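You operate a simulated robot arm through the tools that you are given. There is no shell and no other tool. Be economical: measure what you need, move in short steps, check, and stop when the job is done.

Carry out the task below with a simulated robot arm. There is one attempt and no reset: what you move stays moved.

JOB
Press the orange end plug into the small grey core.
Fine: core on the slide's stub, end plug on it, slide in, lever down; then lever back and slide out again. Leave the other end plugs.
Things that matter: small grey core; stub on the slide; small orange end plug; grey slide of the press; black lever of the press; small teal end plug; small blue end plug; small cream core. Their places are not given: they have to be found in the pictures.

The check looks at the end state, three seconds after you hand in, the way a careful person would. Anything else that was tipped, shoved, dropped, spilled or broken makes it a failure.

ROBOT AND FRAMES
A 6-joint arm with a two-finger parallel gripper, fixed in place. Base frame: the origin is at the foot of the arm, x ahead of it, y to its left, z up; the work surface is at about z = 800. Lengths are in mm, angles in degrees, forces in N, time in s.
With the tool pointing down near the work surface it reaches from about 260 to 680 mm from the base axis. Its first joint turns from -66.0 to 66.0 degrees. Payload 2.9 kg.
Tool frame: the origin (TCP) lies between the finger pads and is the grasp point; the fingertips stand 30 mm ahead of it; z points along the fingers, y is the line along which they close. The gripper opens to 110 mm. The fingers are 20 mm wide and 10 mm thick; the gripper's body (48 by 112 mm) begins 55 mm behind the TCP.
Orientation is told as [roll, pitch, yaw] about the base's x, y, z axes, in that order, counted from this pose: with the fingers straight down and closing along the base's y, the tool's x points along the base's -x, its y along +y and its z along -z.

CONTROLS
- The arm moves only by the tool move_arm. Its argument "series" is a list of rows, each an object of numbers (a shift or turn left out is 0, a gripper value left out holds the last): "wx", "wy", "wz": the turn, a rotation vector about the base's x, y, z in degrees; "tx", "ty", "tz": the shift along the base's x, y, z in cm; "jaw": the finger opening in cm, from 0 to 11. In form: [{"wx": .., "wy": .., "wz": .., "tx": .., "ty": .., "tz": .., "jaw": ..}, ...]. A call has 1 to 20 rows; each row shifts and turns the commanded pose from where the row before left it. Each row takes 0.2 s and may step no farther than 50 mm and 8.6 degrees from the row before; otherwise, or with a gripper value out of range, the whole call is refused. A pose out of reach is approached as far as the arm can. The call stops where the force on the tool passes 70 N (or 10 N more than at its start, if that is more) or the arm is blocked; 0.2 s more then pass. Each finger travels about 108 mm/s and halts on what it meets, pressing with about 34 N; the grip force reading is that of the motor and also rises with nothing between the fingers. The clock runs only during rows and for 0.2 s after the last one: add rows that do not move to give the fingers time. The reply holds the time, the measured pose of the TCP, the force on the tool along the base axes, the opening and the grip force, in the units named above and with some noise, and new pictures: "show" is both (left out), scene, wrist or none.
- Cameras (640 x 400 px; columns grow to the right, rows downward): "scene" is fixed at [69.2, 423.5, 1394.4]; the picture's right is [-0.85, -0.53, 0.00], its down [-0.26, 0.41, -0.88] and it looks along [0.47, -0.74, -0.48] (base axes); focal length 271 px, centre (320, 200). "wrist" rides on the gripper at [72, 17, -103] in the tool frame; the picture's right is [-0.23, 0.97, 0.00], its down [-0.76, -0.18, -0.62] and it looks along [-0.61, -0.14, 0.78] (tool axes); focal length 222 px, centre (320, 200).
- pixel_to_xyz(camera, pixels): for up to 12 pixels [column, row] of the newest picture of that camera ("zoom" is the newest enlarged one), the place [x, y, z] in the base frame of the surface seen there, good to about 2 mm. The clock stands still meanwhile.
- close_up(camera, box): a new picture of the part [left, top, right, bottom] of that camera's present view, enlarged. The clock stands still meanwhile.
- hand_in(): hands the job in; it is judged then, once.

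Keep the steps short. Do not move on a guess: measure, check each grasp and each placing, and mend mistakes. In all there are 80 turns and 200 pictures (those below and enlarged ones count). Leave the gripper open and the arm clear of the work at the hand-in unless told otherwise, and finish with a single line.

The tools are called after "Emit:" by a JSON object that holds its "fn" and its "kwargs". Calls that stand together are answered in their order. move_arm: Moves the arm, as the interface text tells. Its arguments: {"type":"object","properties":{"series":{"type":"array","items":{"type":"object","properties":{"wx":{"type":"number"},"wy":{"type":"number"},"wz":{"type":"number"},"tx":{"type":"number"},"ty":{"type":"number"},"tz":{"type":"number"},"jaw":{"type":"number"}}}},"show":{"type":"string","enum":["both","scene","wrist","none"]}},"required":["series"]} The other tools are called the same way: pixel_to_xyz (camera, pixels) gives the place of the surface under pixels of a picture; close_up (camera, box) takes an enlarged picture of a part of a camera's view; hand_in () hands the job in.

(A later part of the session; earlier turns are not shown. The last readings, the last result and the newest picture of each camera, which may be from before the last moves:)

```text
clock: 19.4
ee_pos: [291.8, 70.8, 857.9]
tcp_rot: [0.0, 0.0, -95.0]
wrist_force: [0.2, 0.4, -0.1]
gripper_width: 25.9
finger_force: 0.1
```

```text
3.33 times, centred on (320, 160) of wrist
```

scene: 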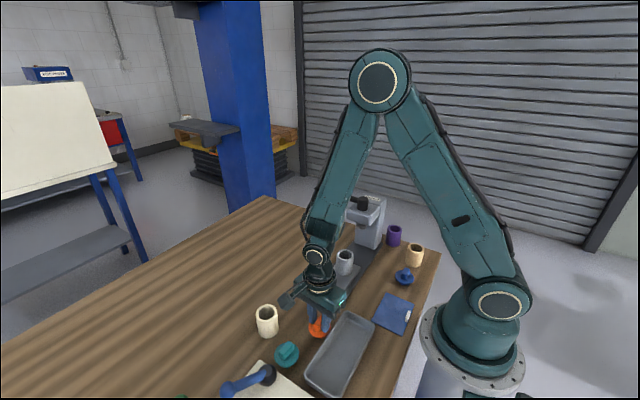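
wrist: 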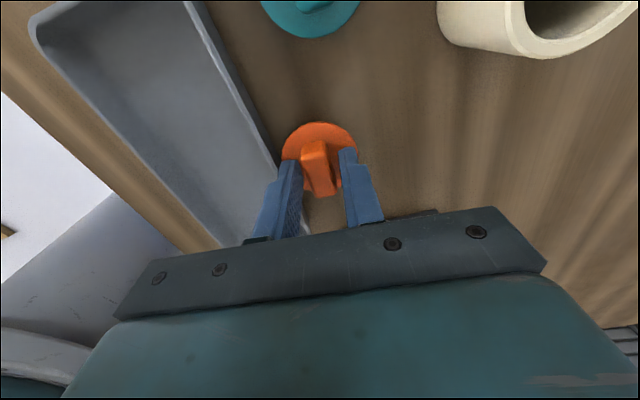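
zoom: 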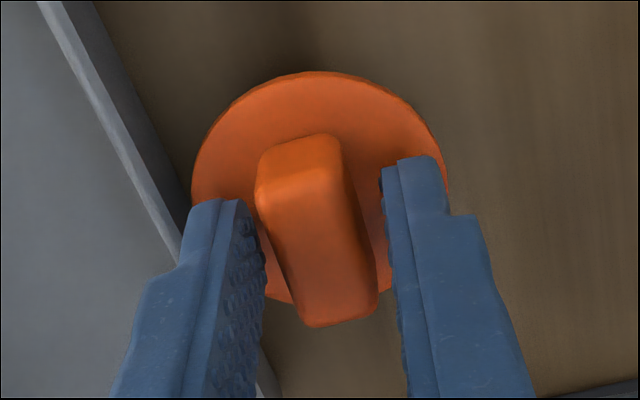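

The fingers stand on both sides of the tab and clear of the tray. I close the jaw.

Emit:
{"fn": "move_arm", "kwargs": {"series": [{"jaw": 0.8}, {}, {}]}}

Emit:
{"fn": "close_up", "kwargs": {"camera": "wrist", "box": [240, 100, 400, 220]}}

```text
clock: 20.2
ee_pos: [293.0, 70.2, 857.4]
tcp_rot: [0.0, 0.0, -95.0]
wrist_force: [-0.8, 0.0, -0.6]
gripper_width: 15.6
finger_force: 34.0
```

scene: 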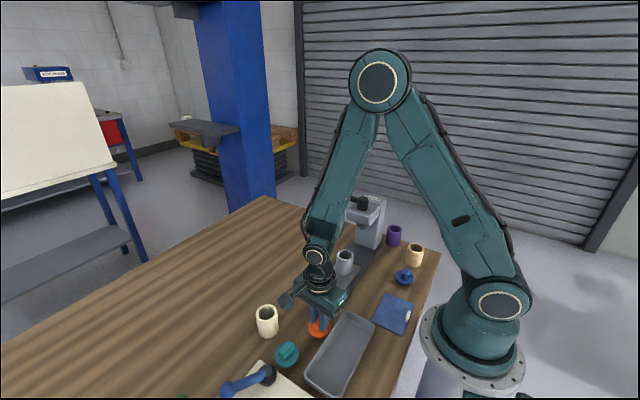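
wrist: 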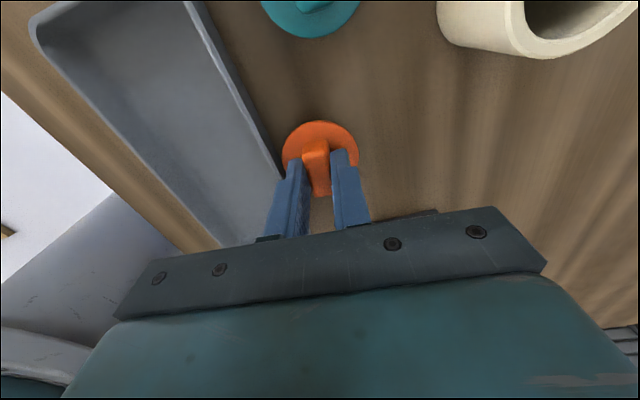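

```text
3.33 times, centred on (320, 160) of wrist
```

zoom: 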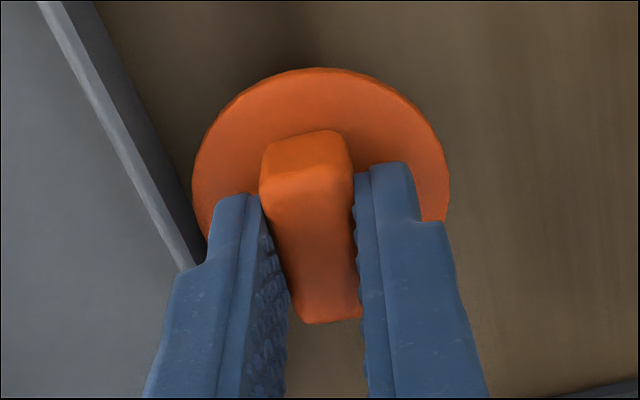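

The plug is gripped, with a width of 15.6. I lift 12 cm and turn back +5°.

Emit:
{"fn": "move_arm", "kwargs": {"series": [{"tz": 1.5}, {"tz": 3}, {"tz": 4}, {"tz": 3.5}, {"wz": 5}, {}, {}]}}

Emit:
{"fn": "close_up", "kwargs": {"camera": "scene", "box": [277, 255, 357, 305]}}

Emit:
{"fn": "close_up", "kwargs": {"camera": "wrist", "box": [240, 100, 400, 220]}}

```text
clock: 21.8
ee_pos: [291.5, 70.8, 977.1]
tcp_rot: [0.0, 0.0, -90.1]
wrist_force: [-0.2, 0.1, -0.8]
gripper_width: 15.8
finger_force: 34.1
```

scene: 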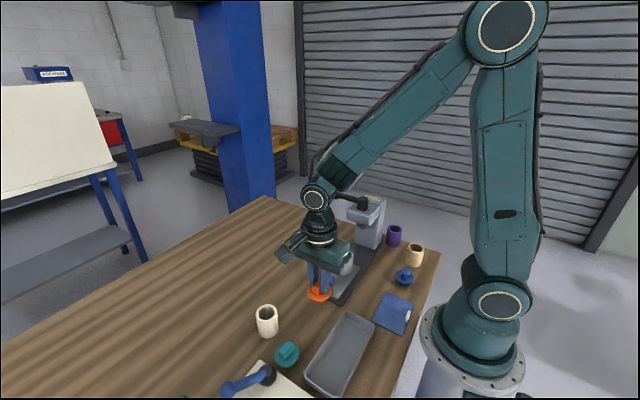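
wrist: 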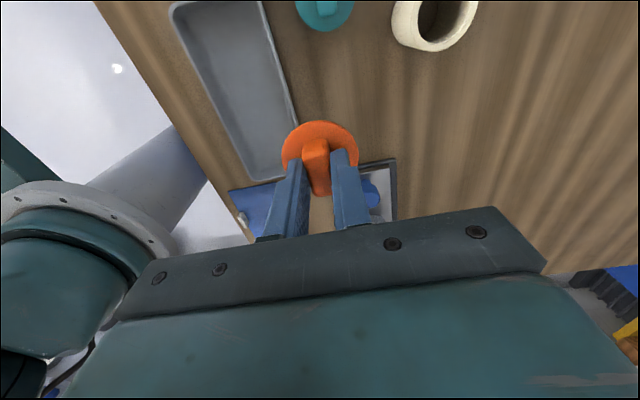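

```text
8.00 times, centred on (317, 280) of scene
```

zoom: 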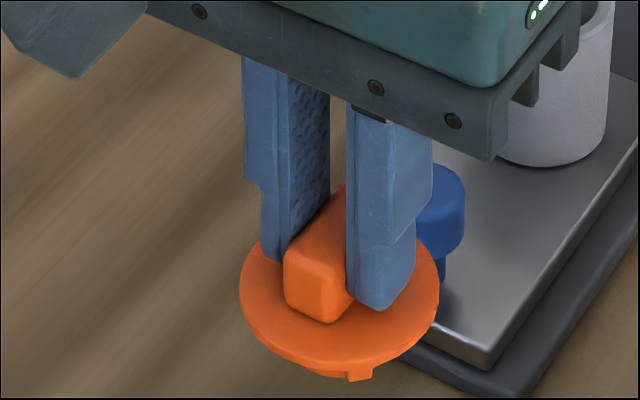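

```text
3.33 times, centred on (320, 160) of wrist
```

zoom: 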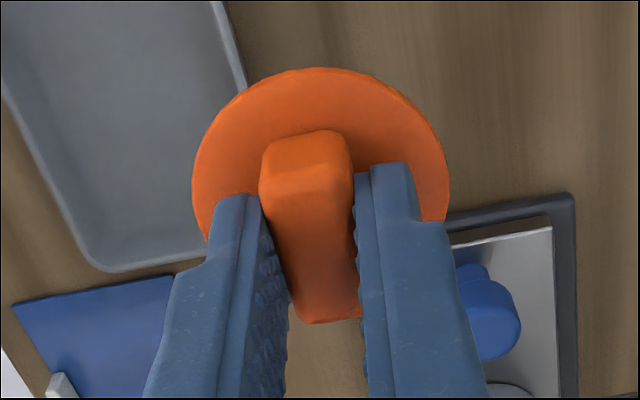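

I measure the disc's edge to find the plug's centre in the hand, from the newest (wrist) zoom and from the scene picture.

Emit:
{"fn": "pixel_to_xyz", "kwargs": {"camera": "zoom", "pixels": [[200, 190], [213, 140], [260, 90], [320, 73], [380, 90], [425, 135], [443, 190], [442, 215], [202, 215], [310, 145], [335, 315]]}}

Emit:
{"fn": "pixel_to_xyz", "kwargs": {"camera": "scene", "pixels": [[308.0, 290], [310.5, 296], [316, 299], [322, 300], [328, 297], [331, 292], [308.5, 287]]}}

```text
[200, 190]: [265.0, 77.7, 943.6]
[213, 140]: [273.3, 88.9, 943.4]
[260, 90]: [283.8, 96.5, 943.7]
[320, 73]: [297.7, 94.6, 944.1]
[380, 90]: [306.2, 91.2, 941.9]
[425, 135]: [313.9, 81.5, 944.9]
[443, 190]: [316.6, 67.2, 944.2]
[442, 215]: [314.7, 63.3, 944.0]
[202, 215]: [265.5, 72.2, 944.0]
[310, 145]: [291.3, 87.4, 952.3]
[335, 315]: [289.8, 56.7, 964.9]
```

```text
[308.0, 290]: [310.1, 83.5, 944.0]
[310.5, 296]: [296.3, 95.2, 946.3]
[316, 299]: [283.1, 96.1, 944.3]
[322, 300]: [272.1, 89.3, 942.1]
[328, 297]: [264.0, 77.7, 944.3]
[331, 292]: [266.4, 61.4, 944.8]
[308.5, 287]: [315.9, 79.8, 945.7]
```

The disc's centre is at the TCP within 1 mm. I carry the plug over the core: shift (+40.4,-199).

Emit:
{"fn": "move_arm", "kwargs": {"series": [{"tx": 0.81, "ty": -3.98}, {"tx": 0.81, "ty": -3.98}, {"tx": 0.81, "ty": -3.98}, {"tx": 0.81, "ty": -3.98}, {"tx": 0.8, "ty": -3.98}, {}, {}]}}

Emit:
{"fn": "close_up", "kwargs": {"camera": "scene", "box": [304, 215, 384, 275]}}

Emit:
{"fn": "close_up", "kwargs": {"camera": "wrist", "box": [240, 60, 400, 220]}}

```text
clock: 23.4
ee_pos: [331.6, -125.4, 978.7]
tcp_rot: [-0.1, -0.1, -90.0]
wrist_force: [0.2, 0.6, -0.1]
gripper_width: 15.5
finger_force: 34.2
```

scene: 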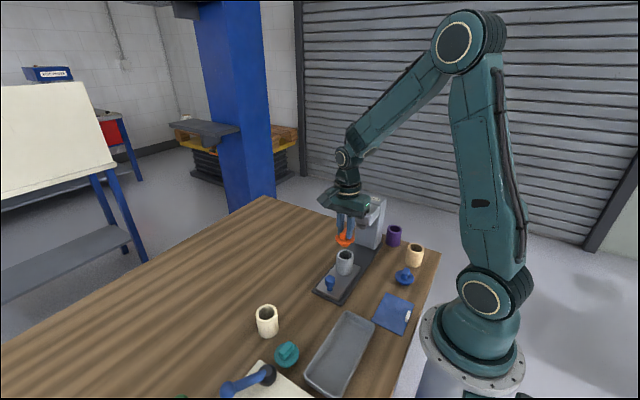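
wrist: 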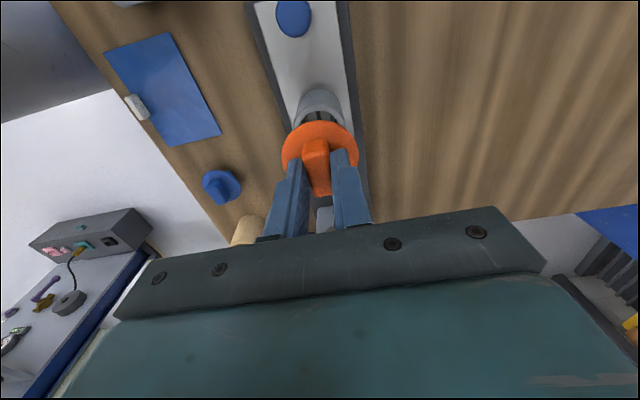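

```text
6.67 times, centred on (344, 245) of scene
```

zoom: 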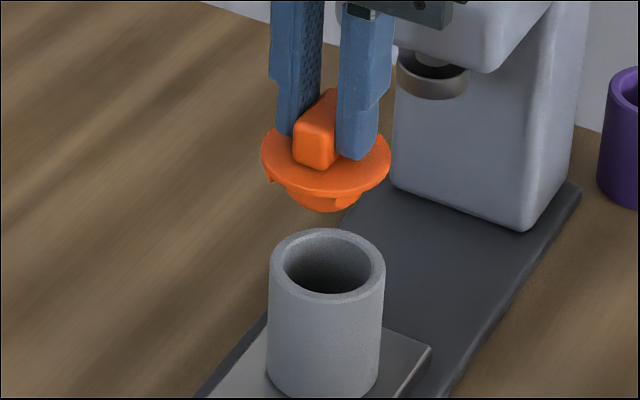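

```text
2.50 times, centred on (320, 140) of wrist
```

zoom: 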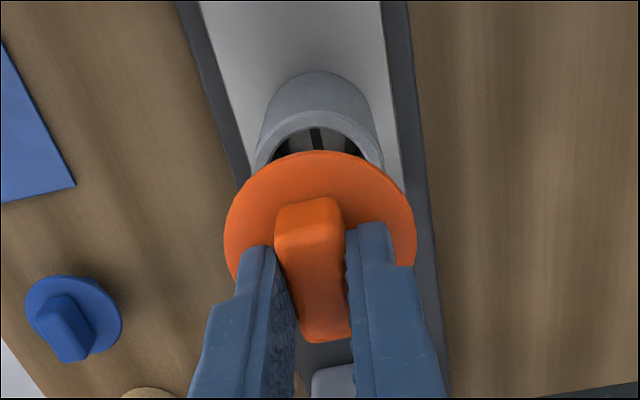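

I see lugs under the disc. I enlarge to understand them.

Emit:
{"fn": "close_up", "kwargs": {"camera": "scene", "box": [330, 228, 370, 253]}}

Emit:
{"fn": "pixel_to_xyz", "kwargs": {"camera": "zoom", "pixels": [[262, 160], [280, 180], [325, 192], [370, 180], [390, 155], [325, 208], [343, 200], [275, 178], [275, 265], [378, 262], [325, 297], [325, 232]]}}

```text
16.00 times, centred on (350, 240) of scene
```

zoom: 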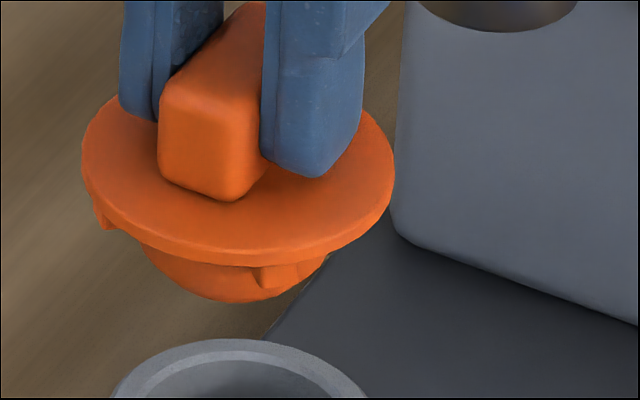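

```text
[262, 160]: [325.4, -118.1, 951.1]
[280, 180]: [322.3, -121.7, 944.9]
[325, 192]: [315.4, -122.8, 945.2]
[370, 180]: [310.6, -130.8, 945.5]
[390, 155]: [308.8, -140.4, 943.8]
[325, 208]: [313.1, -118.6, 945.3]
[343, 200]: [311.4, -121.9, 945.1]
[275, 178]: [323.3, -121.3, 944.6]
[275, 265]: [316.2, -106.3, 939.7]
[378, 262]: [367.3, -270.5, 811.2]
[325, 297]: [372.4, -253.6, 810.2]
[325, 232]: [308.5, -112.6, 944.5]
```

I measure the disc's edge and lugs in this enlarged picture for alignment.

Emit:
{"fn": "pixel_to_xyz", "kwargs": {"camera": "zoom", "pixels": [[90, 165], [110, 205], [160, 235], [238, 245], [310, 235], [365, 205], [388, 165], [102, 115], [105, 218], [275, 278], [200, 285], [150, 255]]}}

```text
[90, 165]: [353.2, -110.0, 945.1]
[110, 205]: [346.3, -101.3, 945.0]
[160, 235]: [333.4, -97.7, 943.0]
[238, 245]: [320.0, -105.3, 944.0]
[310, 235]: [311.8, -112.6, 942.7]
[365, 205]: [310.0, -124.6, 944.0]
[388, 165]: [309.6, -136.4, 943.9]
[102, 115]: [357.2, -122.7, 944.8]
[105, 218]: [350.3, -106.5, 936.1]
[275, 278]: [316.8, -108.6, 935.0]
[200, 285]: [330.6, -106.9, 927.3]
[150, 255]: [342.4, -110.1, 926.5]
```

The plug's centre is about (332.5,-125.5) against the core's (331.4,-128.4). I shift (-0.5,-2.9) mm and lower 33 mm to just above the core.

Emit:
{"fn": "move_arm", "kwargs": {"series": [{"tx": -0.05, "ty": -0.29}, {"tz": -1.8}, {"tz": -1.5}, {}, {}]}}

Emit:
{"fn": "close_up", "kwargs": {"camera": "scene", "box": [320, 235, 368, 265]}}

Emit:
{"fn": "close_up", "kwargs": {"camera": "wrist", "box": [260, 80, 380, 200]}}

```text
clock: 24.6
ee_pos: [331.8, -130.8, 943.6]
tcp_rot: [-0.1, 0.0, -90.0]
wrist_force: [0.4, 0.0, 1.0]
gripper_width: 15.6
finger_force: 34.2
```

scene: 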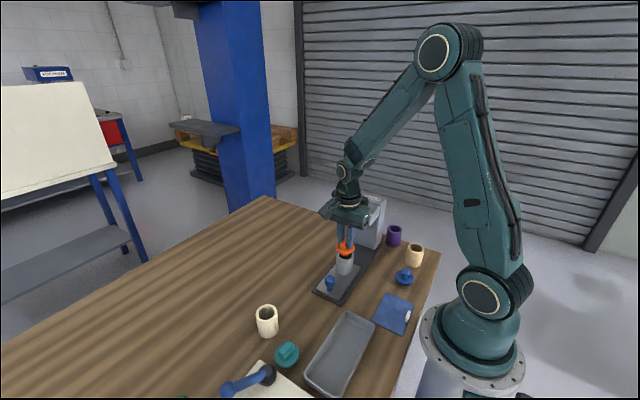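
wrist: 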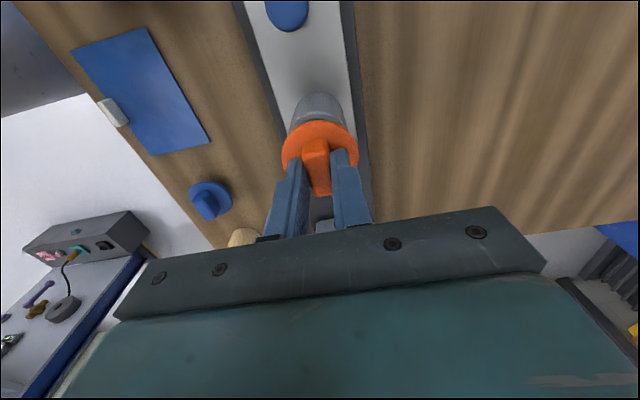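

```text
13.33 times, centred on (344, 250) of scene
```

zoom: 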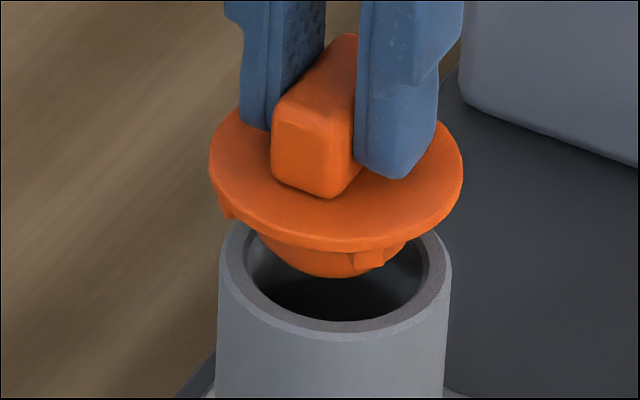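

```text
3.33 times, centred on (320, 140) of wrist
```

zoom: 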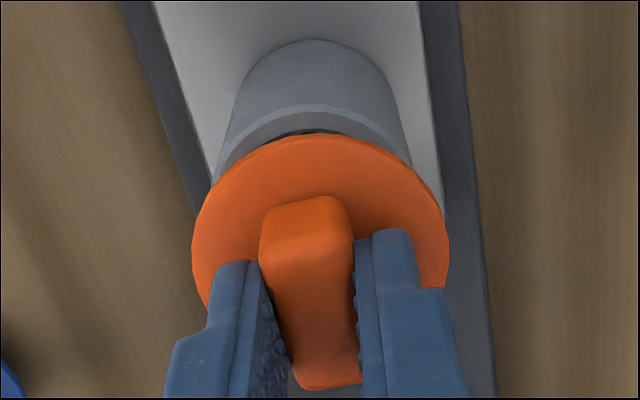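

The columns agree in the scene, but the wrist view and the reading (y -130.8 against -128.4) say the plug is about (+0.9,-1.8) off. I shift (-0.8,+1.9) mm and look again.

Emit:
{"fn": "move_arm", "kwargs": {"series": [{"tx": -0.08, "ty": 0.19}, {}, {}]}}

Emit:
{"fn": "close_up", "kwargs": {"camera": "wrist", "box": [260, 80, 380, 200]}}

Emit:
{"fn": "close_up", "kwargs": {"camera": "scene", "box": [320, 235, 368, 265]}}

Emit:
{"fn": "pixel_to_xyz", "kwargs": {"camera": "zoom", "pixels": [[215, 165], [228, 200], [270, 228], [336, 242], [400, 226], [440, 200], [460, 165], [227, 270], [250, 307], [336, 332], [410, 310], [443, 270]]}}

```text
clock: 25.4
ee_pos: [332.2, -129.0, 944.3]
tcp_rot: [0.1, 0.0, -90.0]
wrist_force: [-0.1, 0.1, -0.9]
gripper_width: 15.7
finger_force: 34.0
```

scene: 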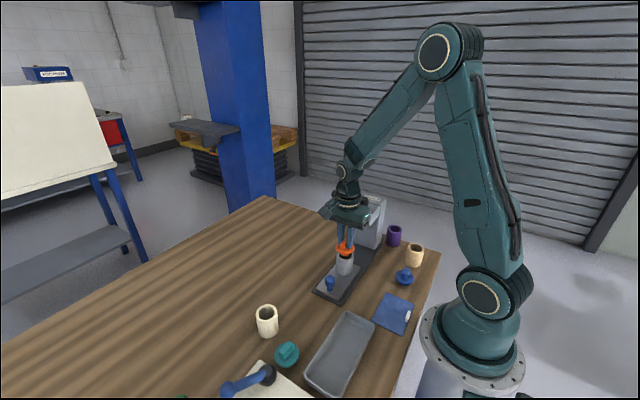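
wrist: 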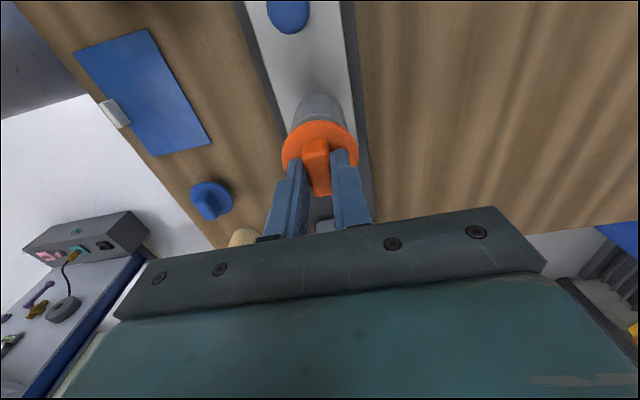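

```text
3.33 times, centred on (320, 140) of wrist
```

zoom: 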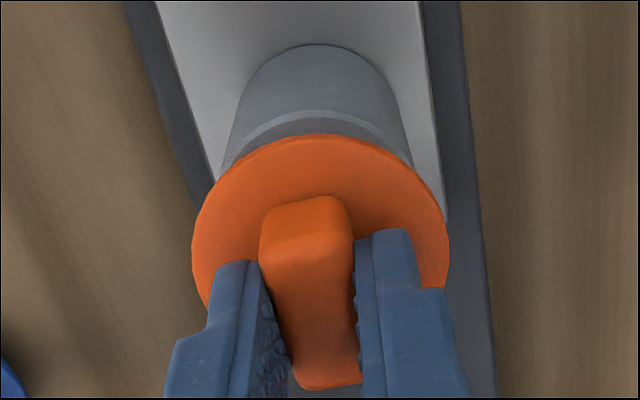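

```text
13.33 times, centred on (344, 250) of scene
```

zoom: 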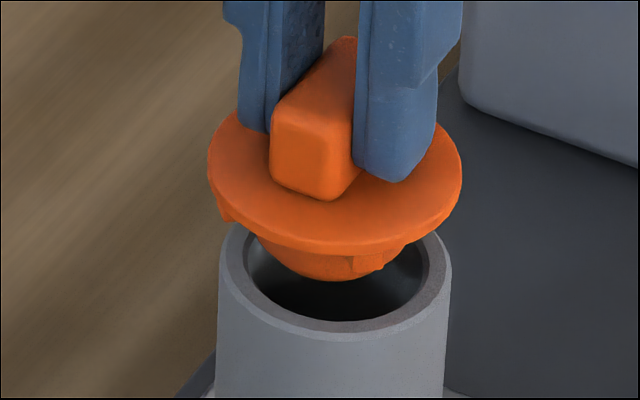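

```text
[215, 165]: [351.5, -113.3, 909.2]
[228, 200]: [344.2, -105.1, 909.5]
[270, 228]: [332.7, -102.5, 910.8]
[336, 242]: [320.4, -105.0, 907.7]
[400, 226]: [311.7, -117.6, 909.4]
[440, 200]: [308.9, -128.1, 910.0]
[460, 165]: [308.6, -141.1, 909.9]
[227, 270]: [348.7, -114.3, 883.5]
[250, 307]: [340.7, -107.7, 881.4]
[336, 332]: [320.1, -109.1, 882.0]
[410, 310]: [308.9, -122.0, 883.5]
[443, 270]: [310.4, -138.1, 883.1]
```

The plug is at (331.9,-128.3) and the core at (331.0,-128.3), radius 22.7. After a -0.4 mm shift I lower in small steps, watching the force.

Emit:
{"fn": "move_arm", "kwargs": {"series": [{"tx": -0.04}, {"tz": -0.4}, {"tz": -0.4}, {"tz": -0.3}, {}]}}

Emit:
{"fn": "close_up", "kwargs": {"camera": "scene", "box": [320, 235, 368, 265]}}

```text
clock: 26.6
ee_pos: [331.3, -128.7, 932.1]
tcp_rot: [0.0, 0.0, -90.0]
wrist_force: [0.8, 0.8, -0.3]
gripper_width: 15.6
finger_force: 34.1
```

scene: 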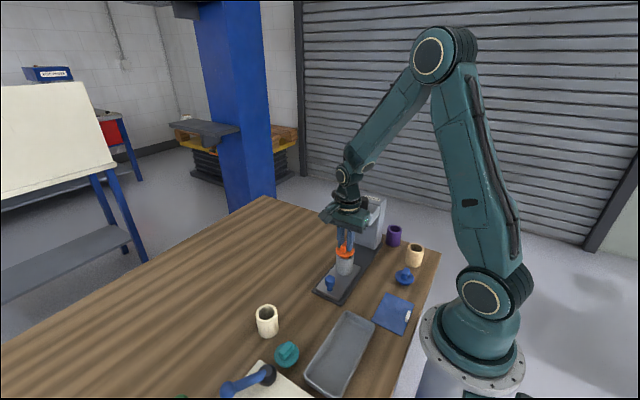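
wrist: 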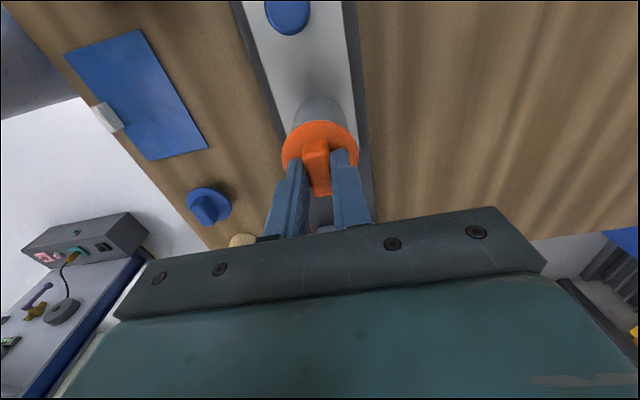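

```text
13.33 times, centred on (344, 250) of scene
```

zoom: 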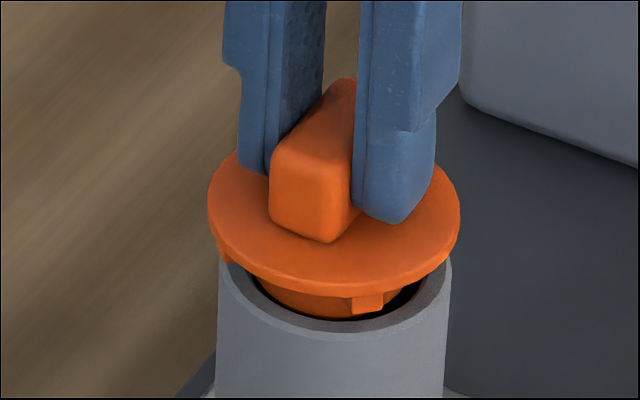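

The spigot is entering with no force. I continue in 2 mm steps.

Emit:
{"fn": "move_arm", "kwargs": {"series": [{"tz": -0.2}, {"tz": -0.2}, {"tz": -0.2}, {}]}}

Emit:
{"fn": "close_up", "kwargs": {"camera": "scene", "box": [320, 235, 368, 265]}}

```text
clock: 27.6
ee_pos: [331.4, -128.2, 927.7]
tcp_rot: [0.0, 0.1, -90.0]
wrist_force: [0.5, -0.3, 0.0]
gripper_width: 15.7
finger_force: 33.8
```

scene: 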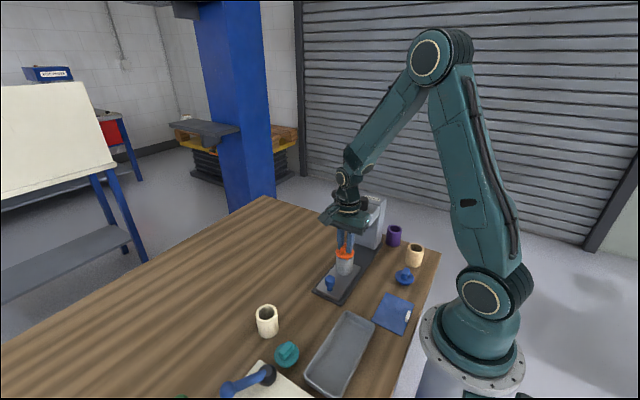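
wrist: 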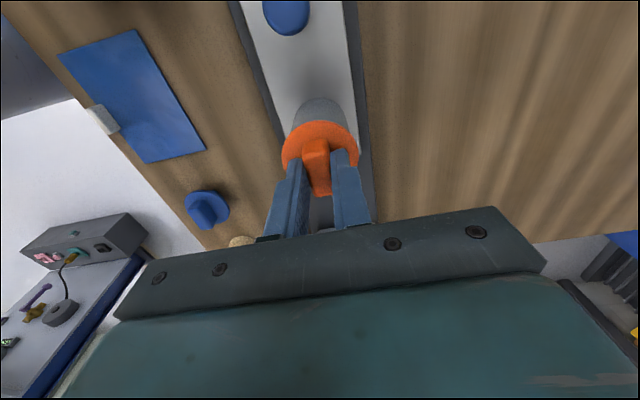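

```text
13.33 times, centred on (344, 250) of scene
```

zoom: 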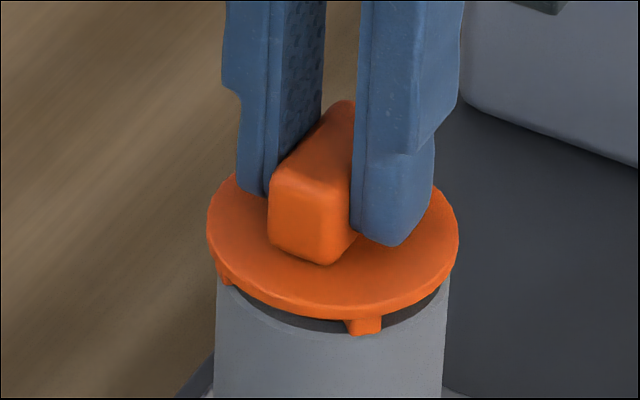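

The lugs are about at the rim. I lower in 1 mm steps until contact.

Emit:
{"fn": "move_arm", "kwargs": {"series": [{"tz": -0.1}, {"tz": -0.1}, {"tz": -0.1}, {}]}}

Emit:
{"fn": "close_up", "kwargs": {"camera": "scene", "box": [320, 235, 368, 265]}}

```text
clock: 28.6
ee_pos: [331.5, -127.9, 925.4]
tcp_rot: [0.1, -0.1, -90.0]
wrist_force: [-3.5, -0.2, 26.5]
gripper_width: 15.5
finger_force: 33.7
```

scene: 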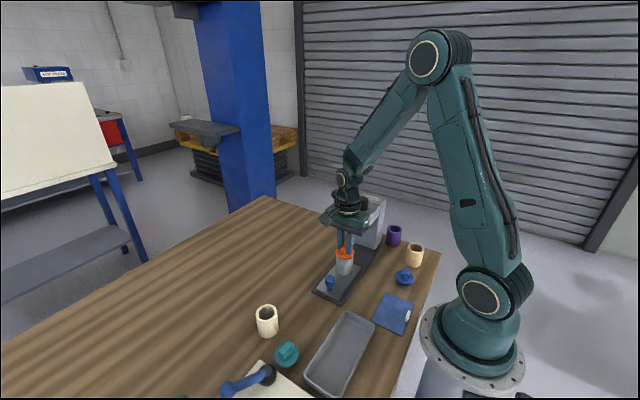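
wrist: 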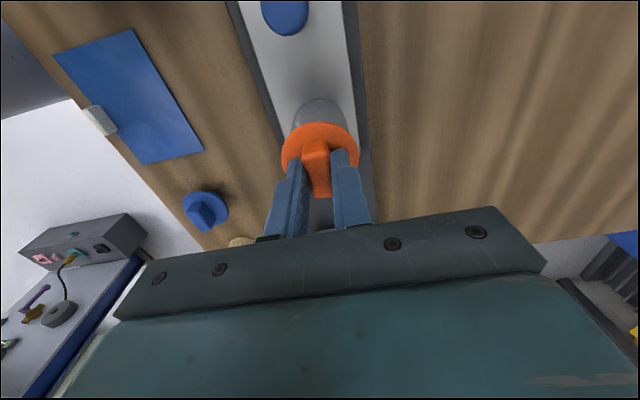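

```text
13.33 times, centred on (344, 250) of scene
```

zoom: 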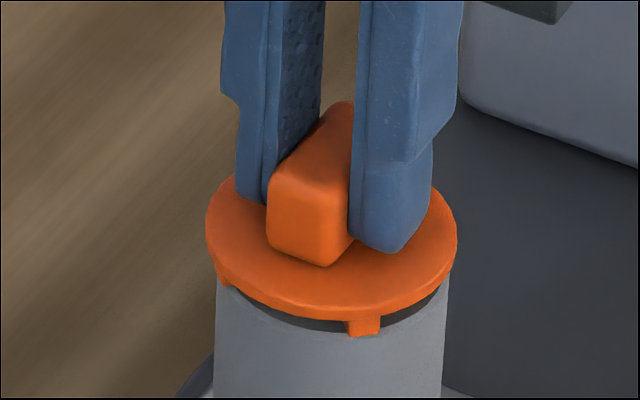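

The plug has stopped on its lugs with 26 N and sits level. This is the unpressed seat. I ease up, open and rise.

Emit:
{"fn": "move_arm", "kwargs": {"series": [{"tz": 0.15}, {"jaw": 3.5}, {}, {}, {"tz": 2}, {"tz": 3}, {"tz": 3}, {}]}}

Emit:
{"fn": "close_up", "kwargs": {"camera": "scene", "box": [312, 230, 376, 290]}}

```text
clock: 30.4
ee_pos: [331.4, -129.4, 1008.5]
tcp_rot: [0.1, -0.1, -89.9]
wrist_force: [-0.7, 0.2, 0.0]
gripper_width: 34.9
finger_force: 0.1
```

scene: 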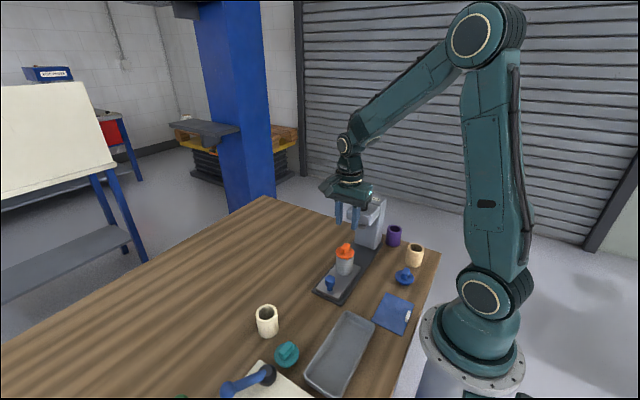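
wrist: 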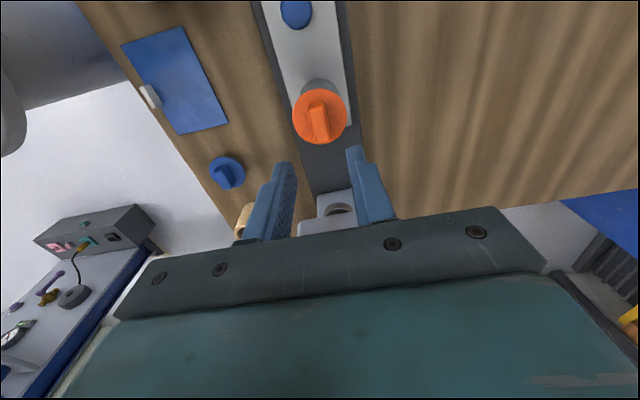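

```text
6.67 times, centred on (344, 260) of scene
```

zoom: 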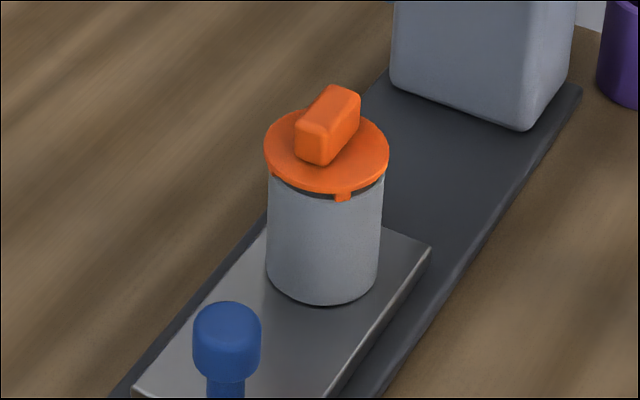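

The plug sits level on the core. Next is the slide: I measure the blue knob for gripping.

Emit:
{"fn": "close_up", "kwargs": {"camera": "scene", "box": [314, 268, 346, 298]}}

Emit:
{"fn": "pixel_to_xyz", "kwargs": {"camera": "wrist", "pixels": [[284, 13], [309, 11], [296, 4], [297, 24], [296, 13]]}}

Emit:
{"fn": "pixel_to_xyz", "kwargs": {"camera": "scene", "pixels": [[326, 279], [330, 279], [334, 279], [330, 276.5], [330, 282.5], [329, 290], [330, 288], [333, 292]]}}

```text
13.33 times, centred on (330, 283) of scene
```

zoom: 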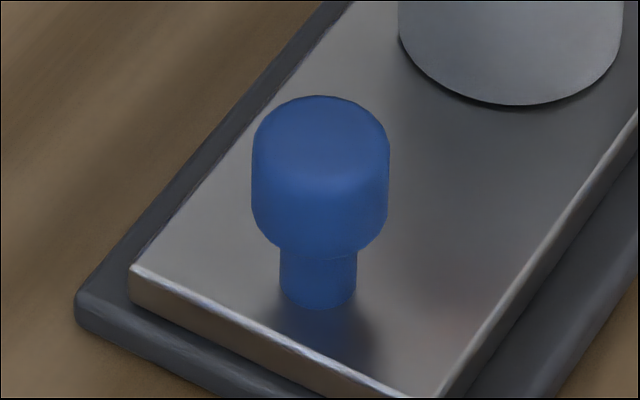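

```text
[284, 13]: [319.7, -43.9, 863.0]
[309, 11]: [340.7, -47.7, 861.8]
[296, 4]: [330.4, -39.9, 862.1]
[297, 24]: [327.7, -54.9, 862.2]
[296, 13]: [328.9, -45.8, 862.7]
```

```text
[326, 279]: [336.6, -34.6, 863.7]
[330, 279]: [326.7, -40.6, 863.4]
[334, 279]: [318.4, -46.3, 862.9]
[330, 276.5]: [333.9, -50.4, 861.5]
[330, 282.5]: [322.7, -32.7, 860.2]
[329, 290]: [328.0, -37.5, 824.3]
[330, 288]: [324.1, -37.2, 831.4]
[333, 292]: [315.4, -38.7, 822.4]
```

The knob's centre is (330,-45), diameter about 25, top z 863. I move above it with the jaw at 5 cm and descend to TCP z 865.

Emit:
{"fn": "move_arm", "kwargs": {"series": [{"ty": 4.2, "tx": -0.07, "jaw": 5}, {"ty": 4.2, "tx": -0.07}, {}, {"tz": -4}, {"tz": -4}, {"tz": -3.5}, {}, {}]}}

Emit:
{"fn": "close_up", "kwargs": {"camera": "wrist", "box": [240, 80, 400, 220]}}

```text
clock: 32.2
ee_pos: [330.0, -45.8, 890.6]
tcp_rot: [0.0, 0.0, -90.0]
wrist_force: [0.9, 0.0, -0.4]
gripper_width: 50.1
finger_force: 0.0
```

scene: 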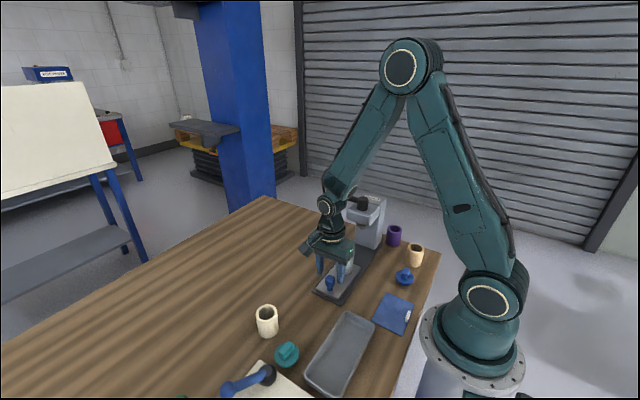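
wrist: 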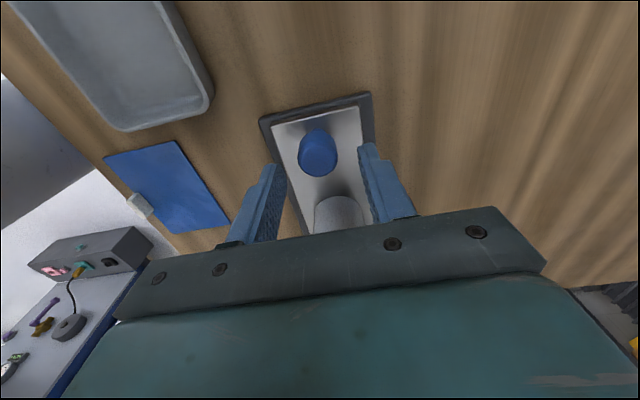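

```text
2.86 times, centred on (320, 150) of wrist
```

zoom: 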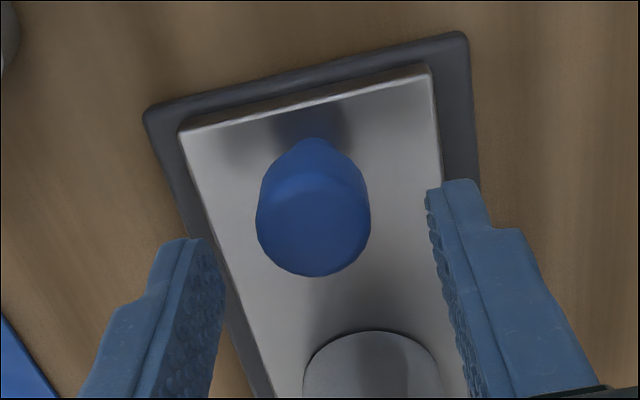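

The fingers are either side of the knob. I lower 2.6 cm and close.

Emit:
{"fn": "move_arm", "kwargs": {"series": [{"tz": -1.3}, {"tz": -1.3}, {}, {"jaw": 1.5}, {}, {}]}}

Emit:
{"fn": "close_up", "kwargs": {"camera": "scene", "box": [300, 220, 380, 300]}}

```text
clock: 33.6
ee_pos: [328.9, -45.5, 866.2]
tcp_rot: [-0.1, 0.0, -90.0]
wrist_force: [-2.1, -0.5, -0.7]
gripper_width: 27.6
finger_force: 44.9
```

scene: 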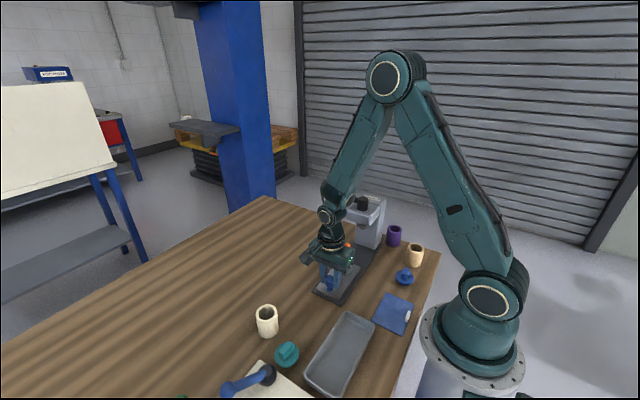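
wrist: 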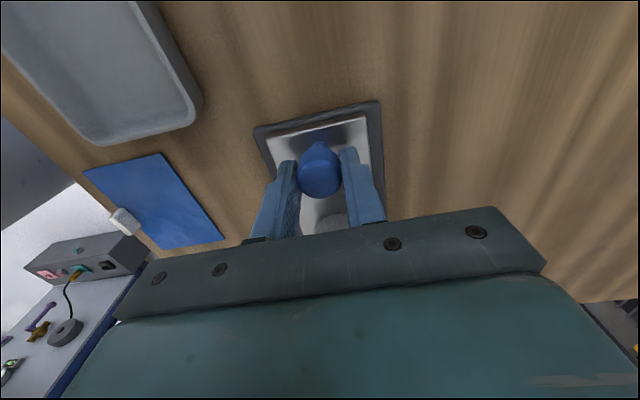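

```text
5.00 times, centred on (340, 260) of scene
```

zoom: 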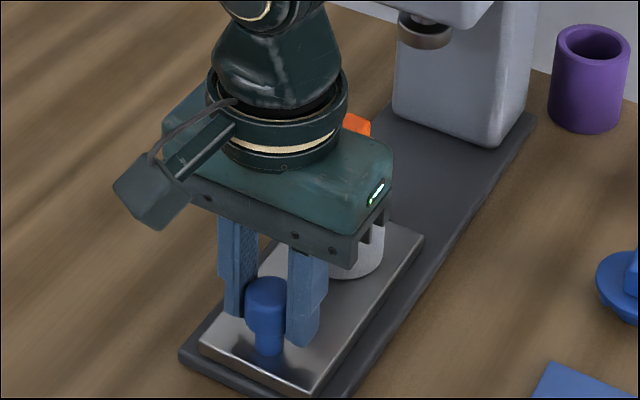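

The knob is held, with a width of 27.6. I push the slide in (-y) gently, the first 4 cm in 5 mm rows.

Emit:
{"fn": "move_arm", "kwargs": {"series": [{"ty": -0.2}, {"ty": -0.4}, {"ty": -0.5}, {"ty": -0.5}, {"ty": -0.5}, {"ty": -0.5}, {"ty": -0.5}, {"ty": -0.5}, {"ty": -0.4}, {}]}}

Emit:
{"fn": "close_up", "kwargs": {"camera": "scene", "box": [300, 210, 396, 290]}}

```text
clock: 35.8
ee_pos: [330.2, -84.8, 865.9]
tcp_rot: [0.0, -0.1, -90.0]
wrist_force: [-1.3, -0.5, 21.4]
gripper_width: 27.4
finger_force: 45.1
```

scene: 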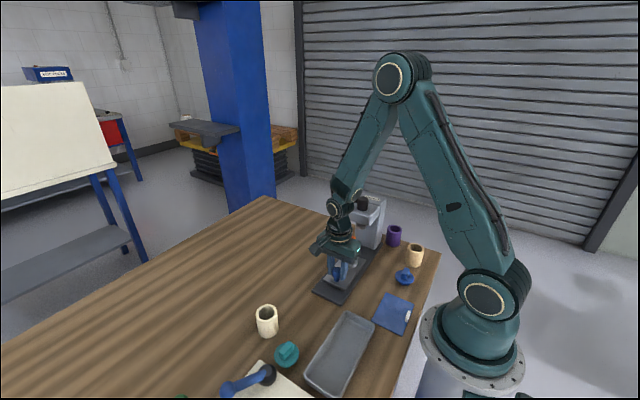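
wrist: 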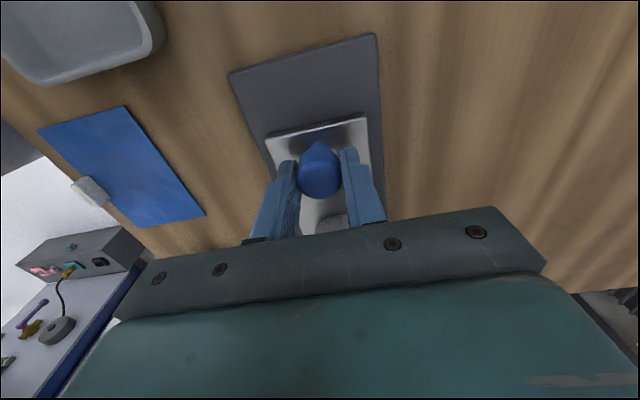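

```text
5.00 times, centred on (348, 250) of scene
```

zoom: 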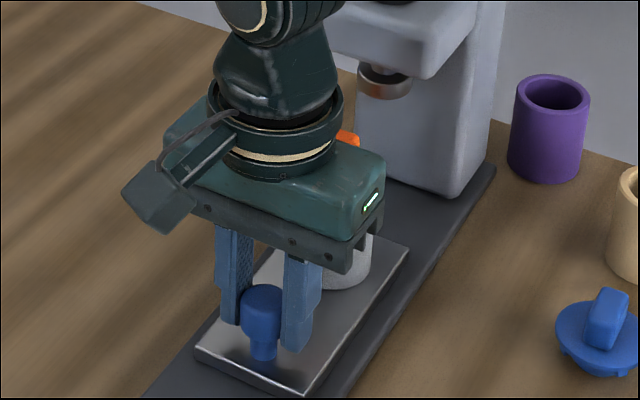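

The slide moves with the stack standing. Before going further I check the clearance between the arm's flange and the press head.

Emit:
{"fn": "pixel_to_xyz", "kwargs": {"camera": "zoom", "pixels": [[430, 75], [470, 40], [380, 65], [343, 110], [340, 85], [330, 60], [320, 30], [385, 95], [365, 95], [405, 95], [385, 160], [350, 138]]}}

```text
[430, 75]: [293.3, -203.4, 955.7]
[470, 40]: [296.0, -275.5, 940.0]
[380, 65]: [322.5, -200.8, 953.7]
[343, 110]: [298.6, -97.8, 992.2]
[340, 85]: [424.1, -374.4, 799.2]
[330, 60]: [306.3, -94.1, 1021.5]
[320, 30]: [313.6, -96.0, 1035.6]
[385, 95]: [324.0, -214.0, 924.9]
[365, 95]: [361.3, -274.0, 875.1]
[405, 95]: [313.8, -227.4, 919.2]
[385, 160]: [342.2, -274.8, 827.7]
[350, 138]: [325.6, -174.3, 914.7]
```

The head front is at y -200 and the ram's centre about y -228, so the total travel is roughly 98 mm. I push another 45 mm.

Emit:
{"fn": "move_arm", "kwargs": {"series": [{"ty": -0.3, "tz": 0.05}, {"ty": -0.5}, {"ty": -0.5}, {"ty": -0.5}, {"ty": -0.5}, {"ty": -0.5}, {"ty": -0.5}, {"ty": -0.5}, {"ty": -0.4}, {"ty": -0.3}, {}]}}

Emit:
{"fn": "close_up", "kwargs": {"camera": "scene", "box": [310, 190, 406, 270]}}

```text
clock: 38.2
ee_pos: [329.9, -131.0, 865.3]
tcp_rot: [0.1, 0.1, -90.0]
wrist_force: [8.1, -0.2, -5.9]
gripper_width: 27.4
finger_force: 44.3
```

scene: 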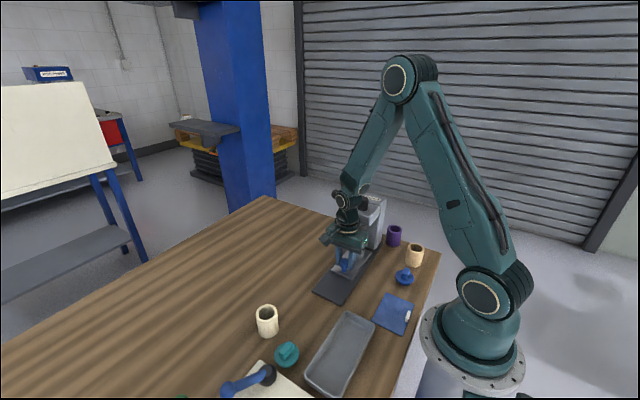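
wrist: 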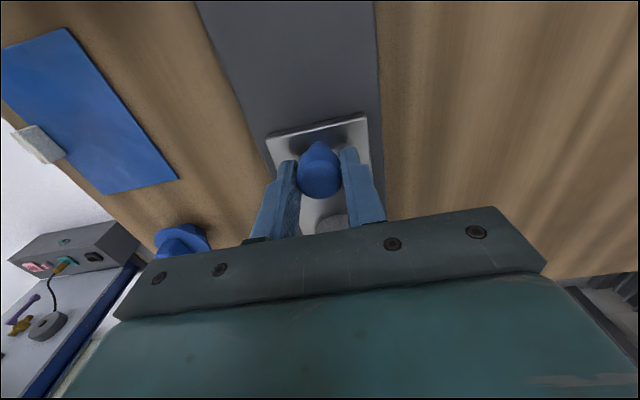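

```text
5.00 times, centred on (358, 230) of scene
```

zoom: 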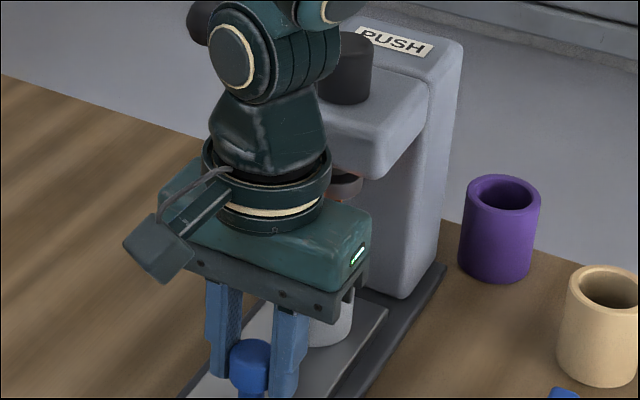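

Free so far. I continue in 2 mm steps, watching for the end stop.

Emit:
{"fn": "move_arm", "kwargs": {"series": [{"ty": -0.2}, {"ty": -0.2}, {"ty": -0.15}, {"ty": -0.15}, {}], "show": "scene"}}

```text
clock: 39.4
ee_pos: [329.5, -135.9, 865.5]
tcp_rot: [0.1, 0.1, -90.0]
wrist_force: [13.6, 1.1, -21.2]
gripper_width: 27.6
finger_force: 44.6
```

scene: 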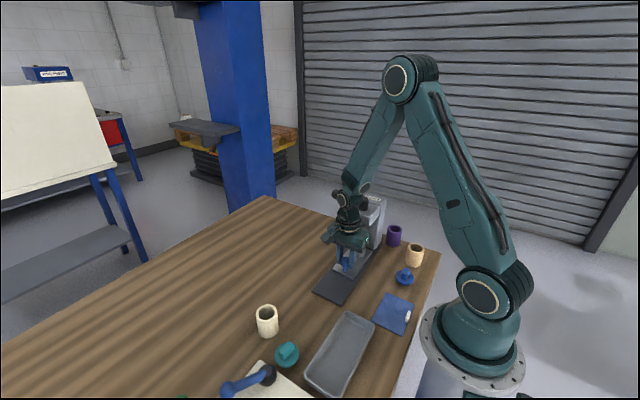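

Some side force has built up (13.6 in x, -21 in z). I relax that by (+0.5,-0.5) mm and go on.

Emit:
{"fn": "move_arm", "kwargs": {"series": [{"tx": 0.05, "tz": -0.05}, {"ty": -0.2}, {"ty": -0.15}, {"ty": -0.15}, {}], "show": "scene"}}

Emit:
{"fn": "close_up", "kwargs": {"camera": "scene", "box": [320, 190, 416, 270]}}

```text
clock: 40.6
ee_pos: [329.6, -142.9, 865.2]
tcp_rot: [0.1, -0.1, -89.9]
wrist_force: [4.9, -1.2, 13.2]
gripper_width: 27.2
finger_force: 45.2
```

scene: 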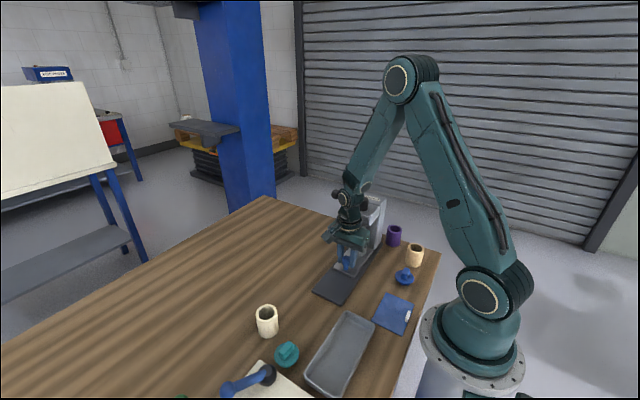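

```text
5.00 times, centred on (368, 230) of scene
```

zoom: 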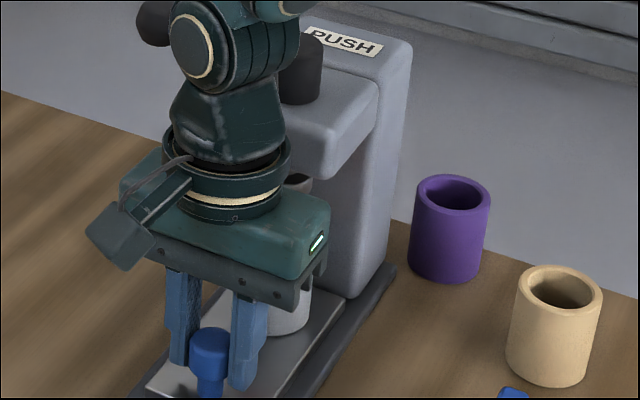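

Travel is 97 mm and there is still no stop. I go on by 1.5 mm steps.

Emit:
{"fn": "move_arm", "kwargs": {"series": [{"ty": -0.15}, {"ty": -0.15}, {"ty": -0.15}, {}], "show": "none"}}

```text
clock: 41.6
ee_pos: [330.8, -146.0, 864.6]
tcp_rot: [0.0, 0.1, -89.9]
wrist_force: [2.6, 10.4, 22.0]
gripper_width: 27.4
finger_force: 45.2
```

A 10 N push back in y appears. One more small step tells whether it is the stop.

Emit:
{"fn": "move_arm", "kwargs": {"series": [{"ty": -0.1}, {"ty": -0.1}, {}]}}

```text
clock: 42.4
ee_pos: [331.1, -145.6, 864.5]
tcp_rot: [0.0, 0.4, -89.8]
wrist_force: [0.5, 23.2, 20.3]
gripper_width: 27.2
finger_force: 45.4
```

scene: 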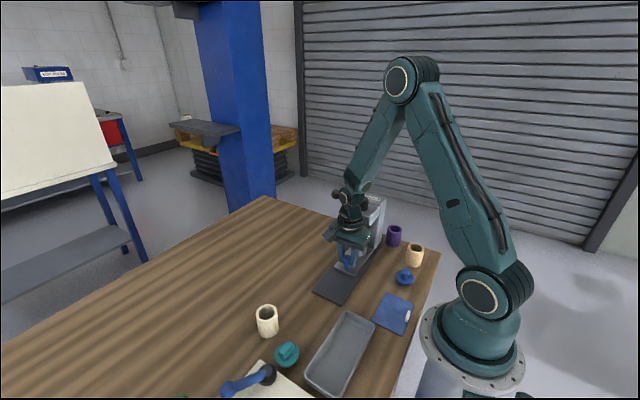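
wrist: 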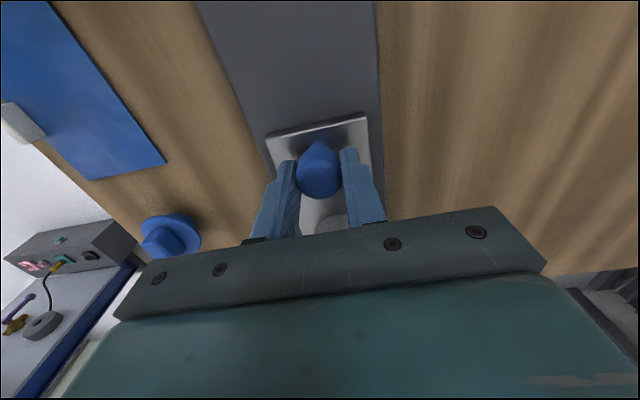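

The slide is at its end stop: y force 23 N and no movement, after 100 mm of travel. I relax, open the jaw, and back off up and away.

Emit:
{"fn": "move_arm", "kwargs": {"series": [{"ty": 0.15, "tz": -0.05}, {"jaw": 5}, {}, {}, {"tz": 2}, {"tz": 3}, {"ty": 3, "tz": 3}, {"ty": 4, "tz": 3}, {"ty": 4, "tz": 3}, {"tz": 4}, {}]}}

Emit:
{"fn": "close_up", "kwargs": {"camera": "scene", "box": [310, 170, 406, 250]}}

Emit:
{"fn": "close_up", "kwargs": {"camera": "scene", "box": [330, 210, 394, 274]}}

```text
clock: 44.8
ee_pos: [330.2, -35.3, 1044.5]
tcp_rot: [0.1, 0.1, -90.0]
wrist_force: [-0.3, 0.0, 0.3]
gripper_width: 50.1
finger_force: 0.0
```

scene: 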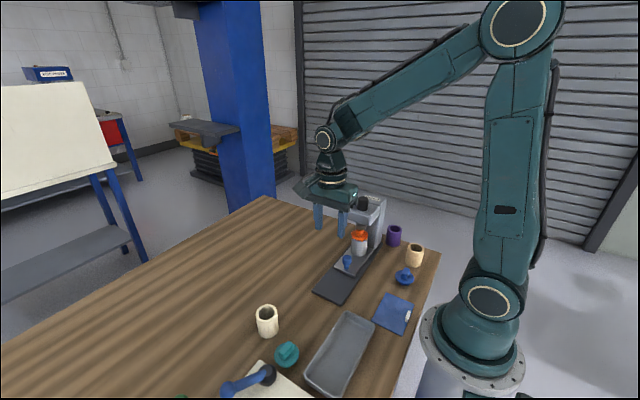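
wrist: 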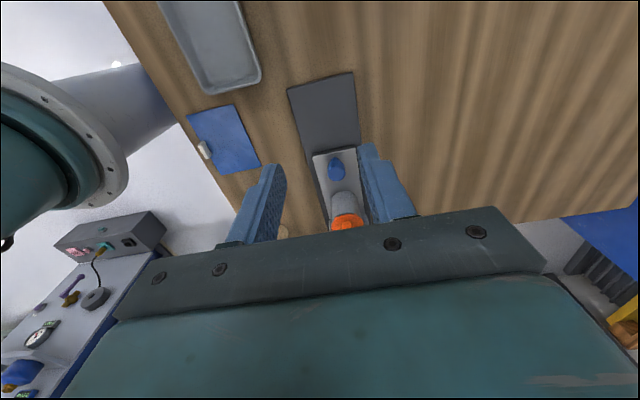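

```text
5.00 times, centred on (358, 210) of scene
```

zoom: 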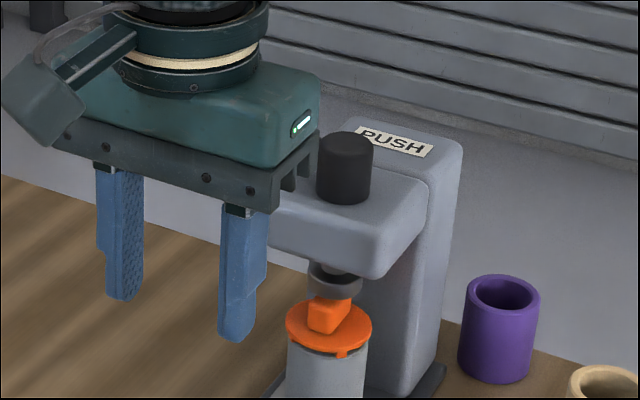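

```text
6.25 times, centred on (362, 242) of scene
```

zoom: 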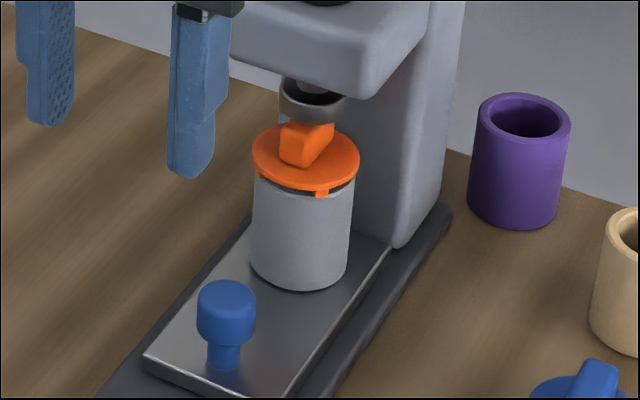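

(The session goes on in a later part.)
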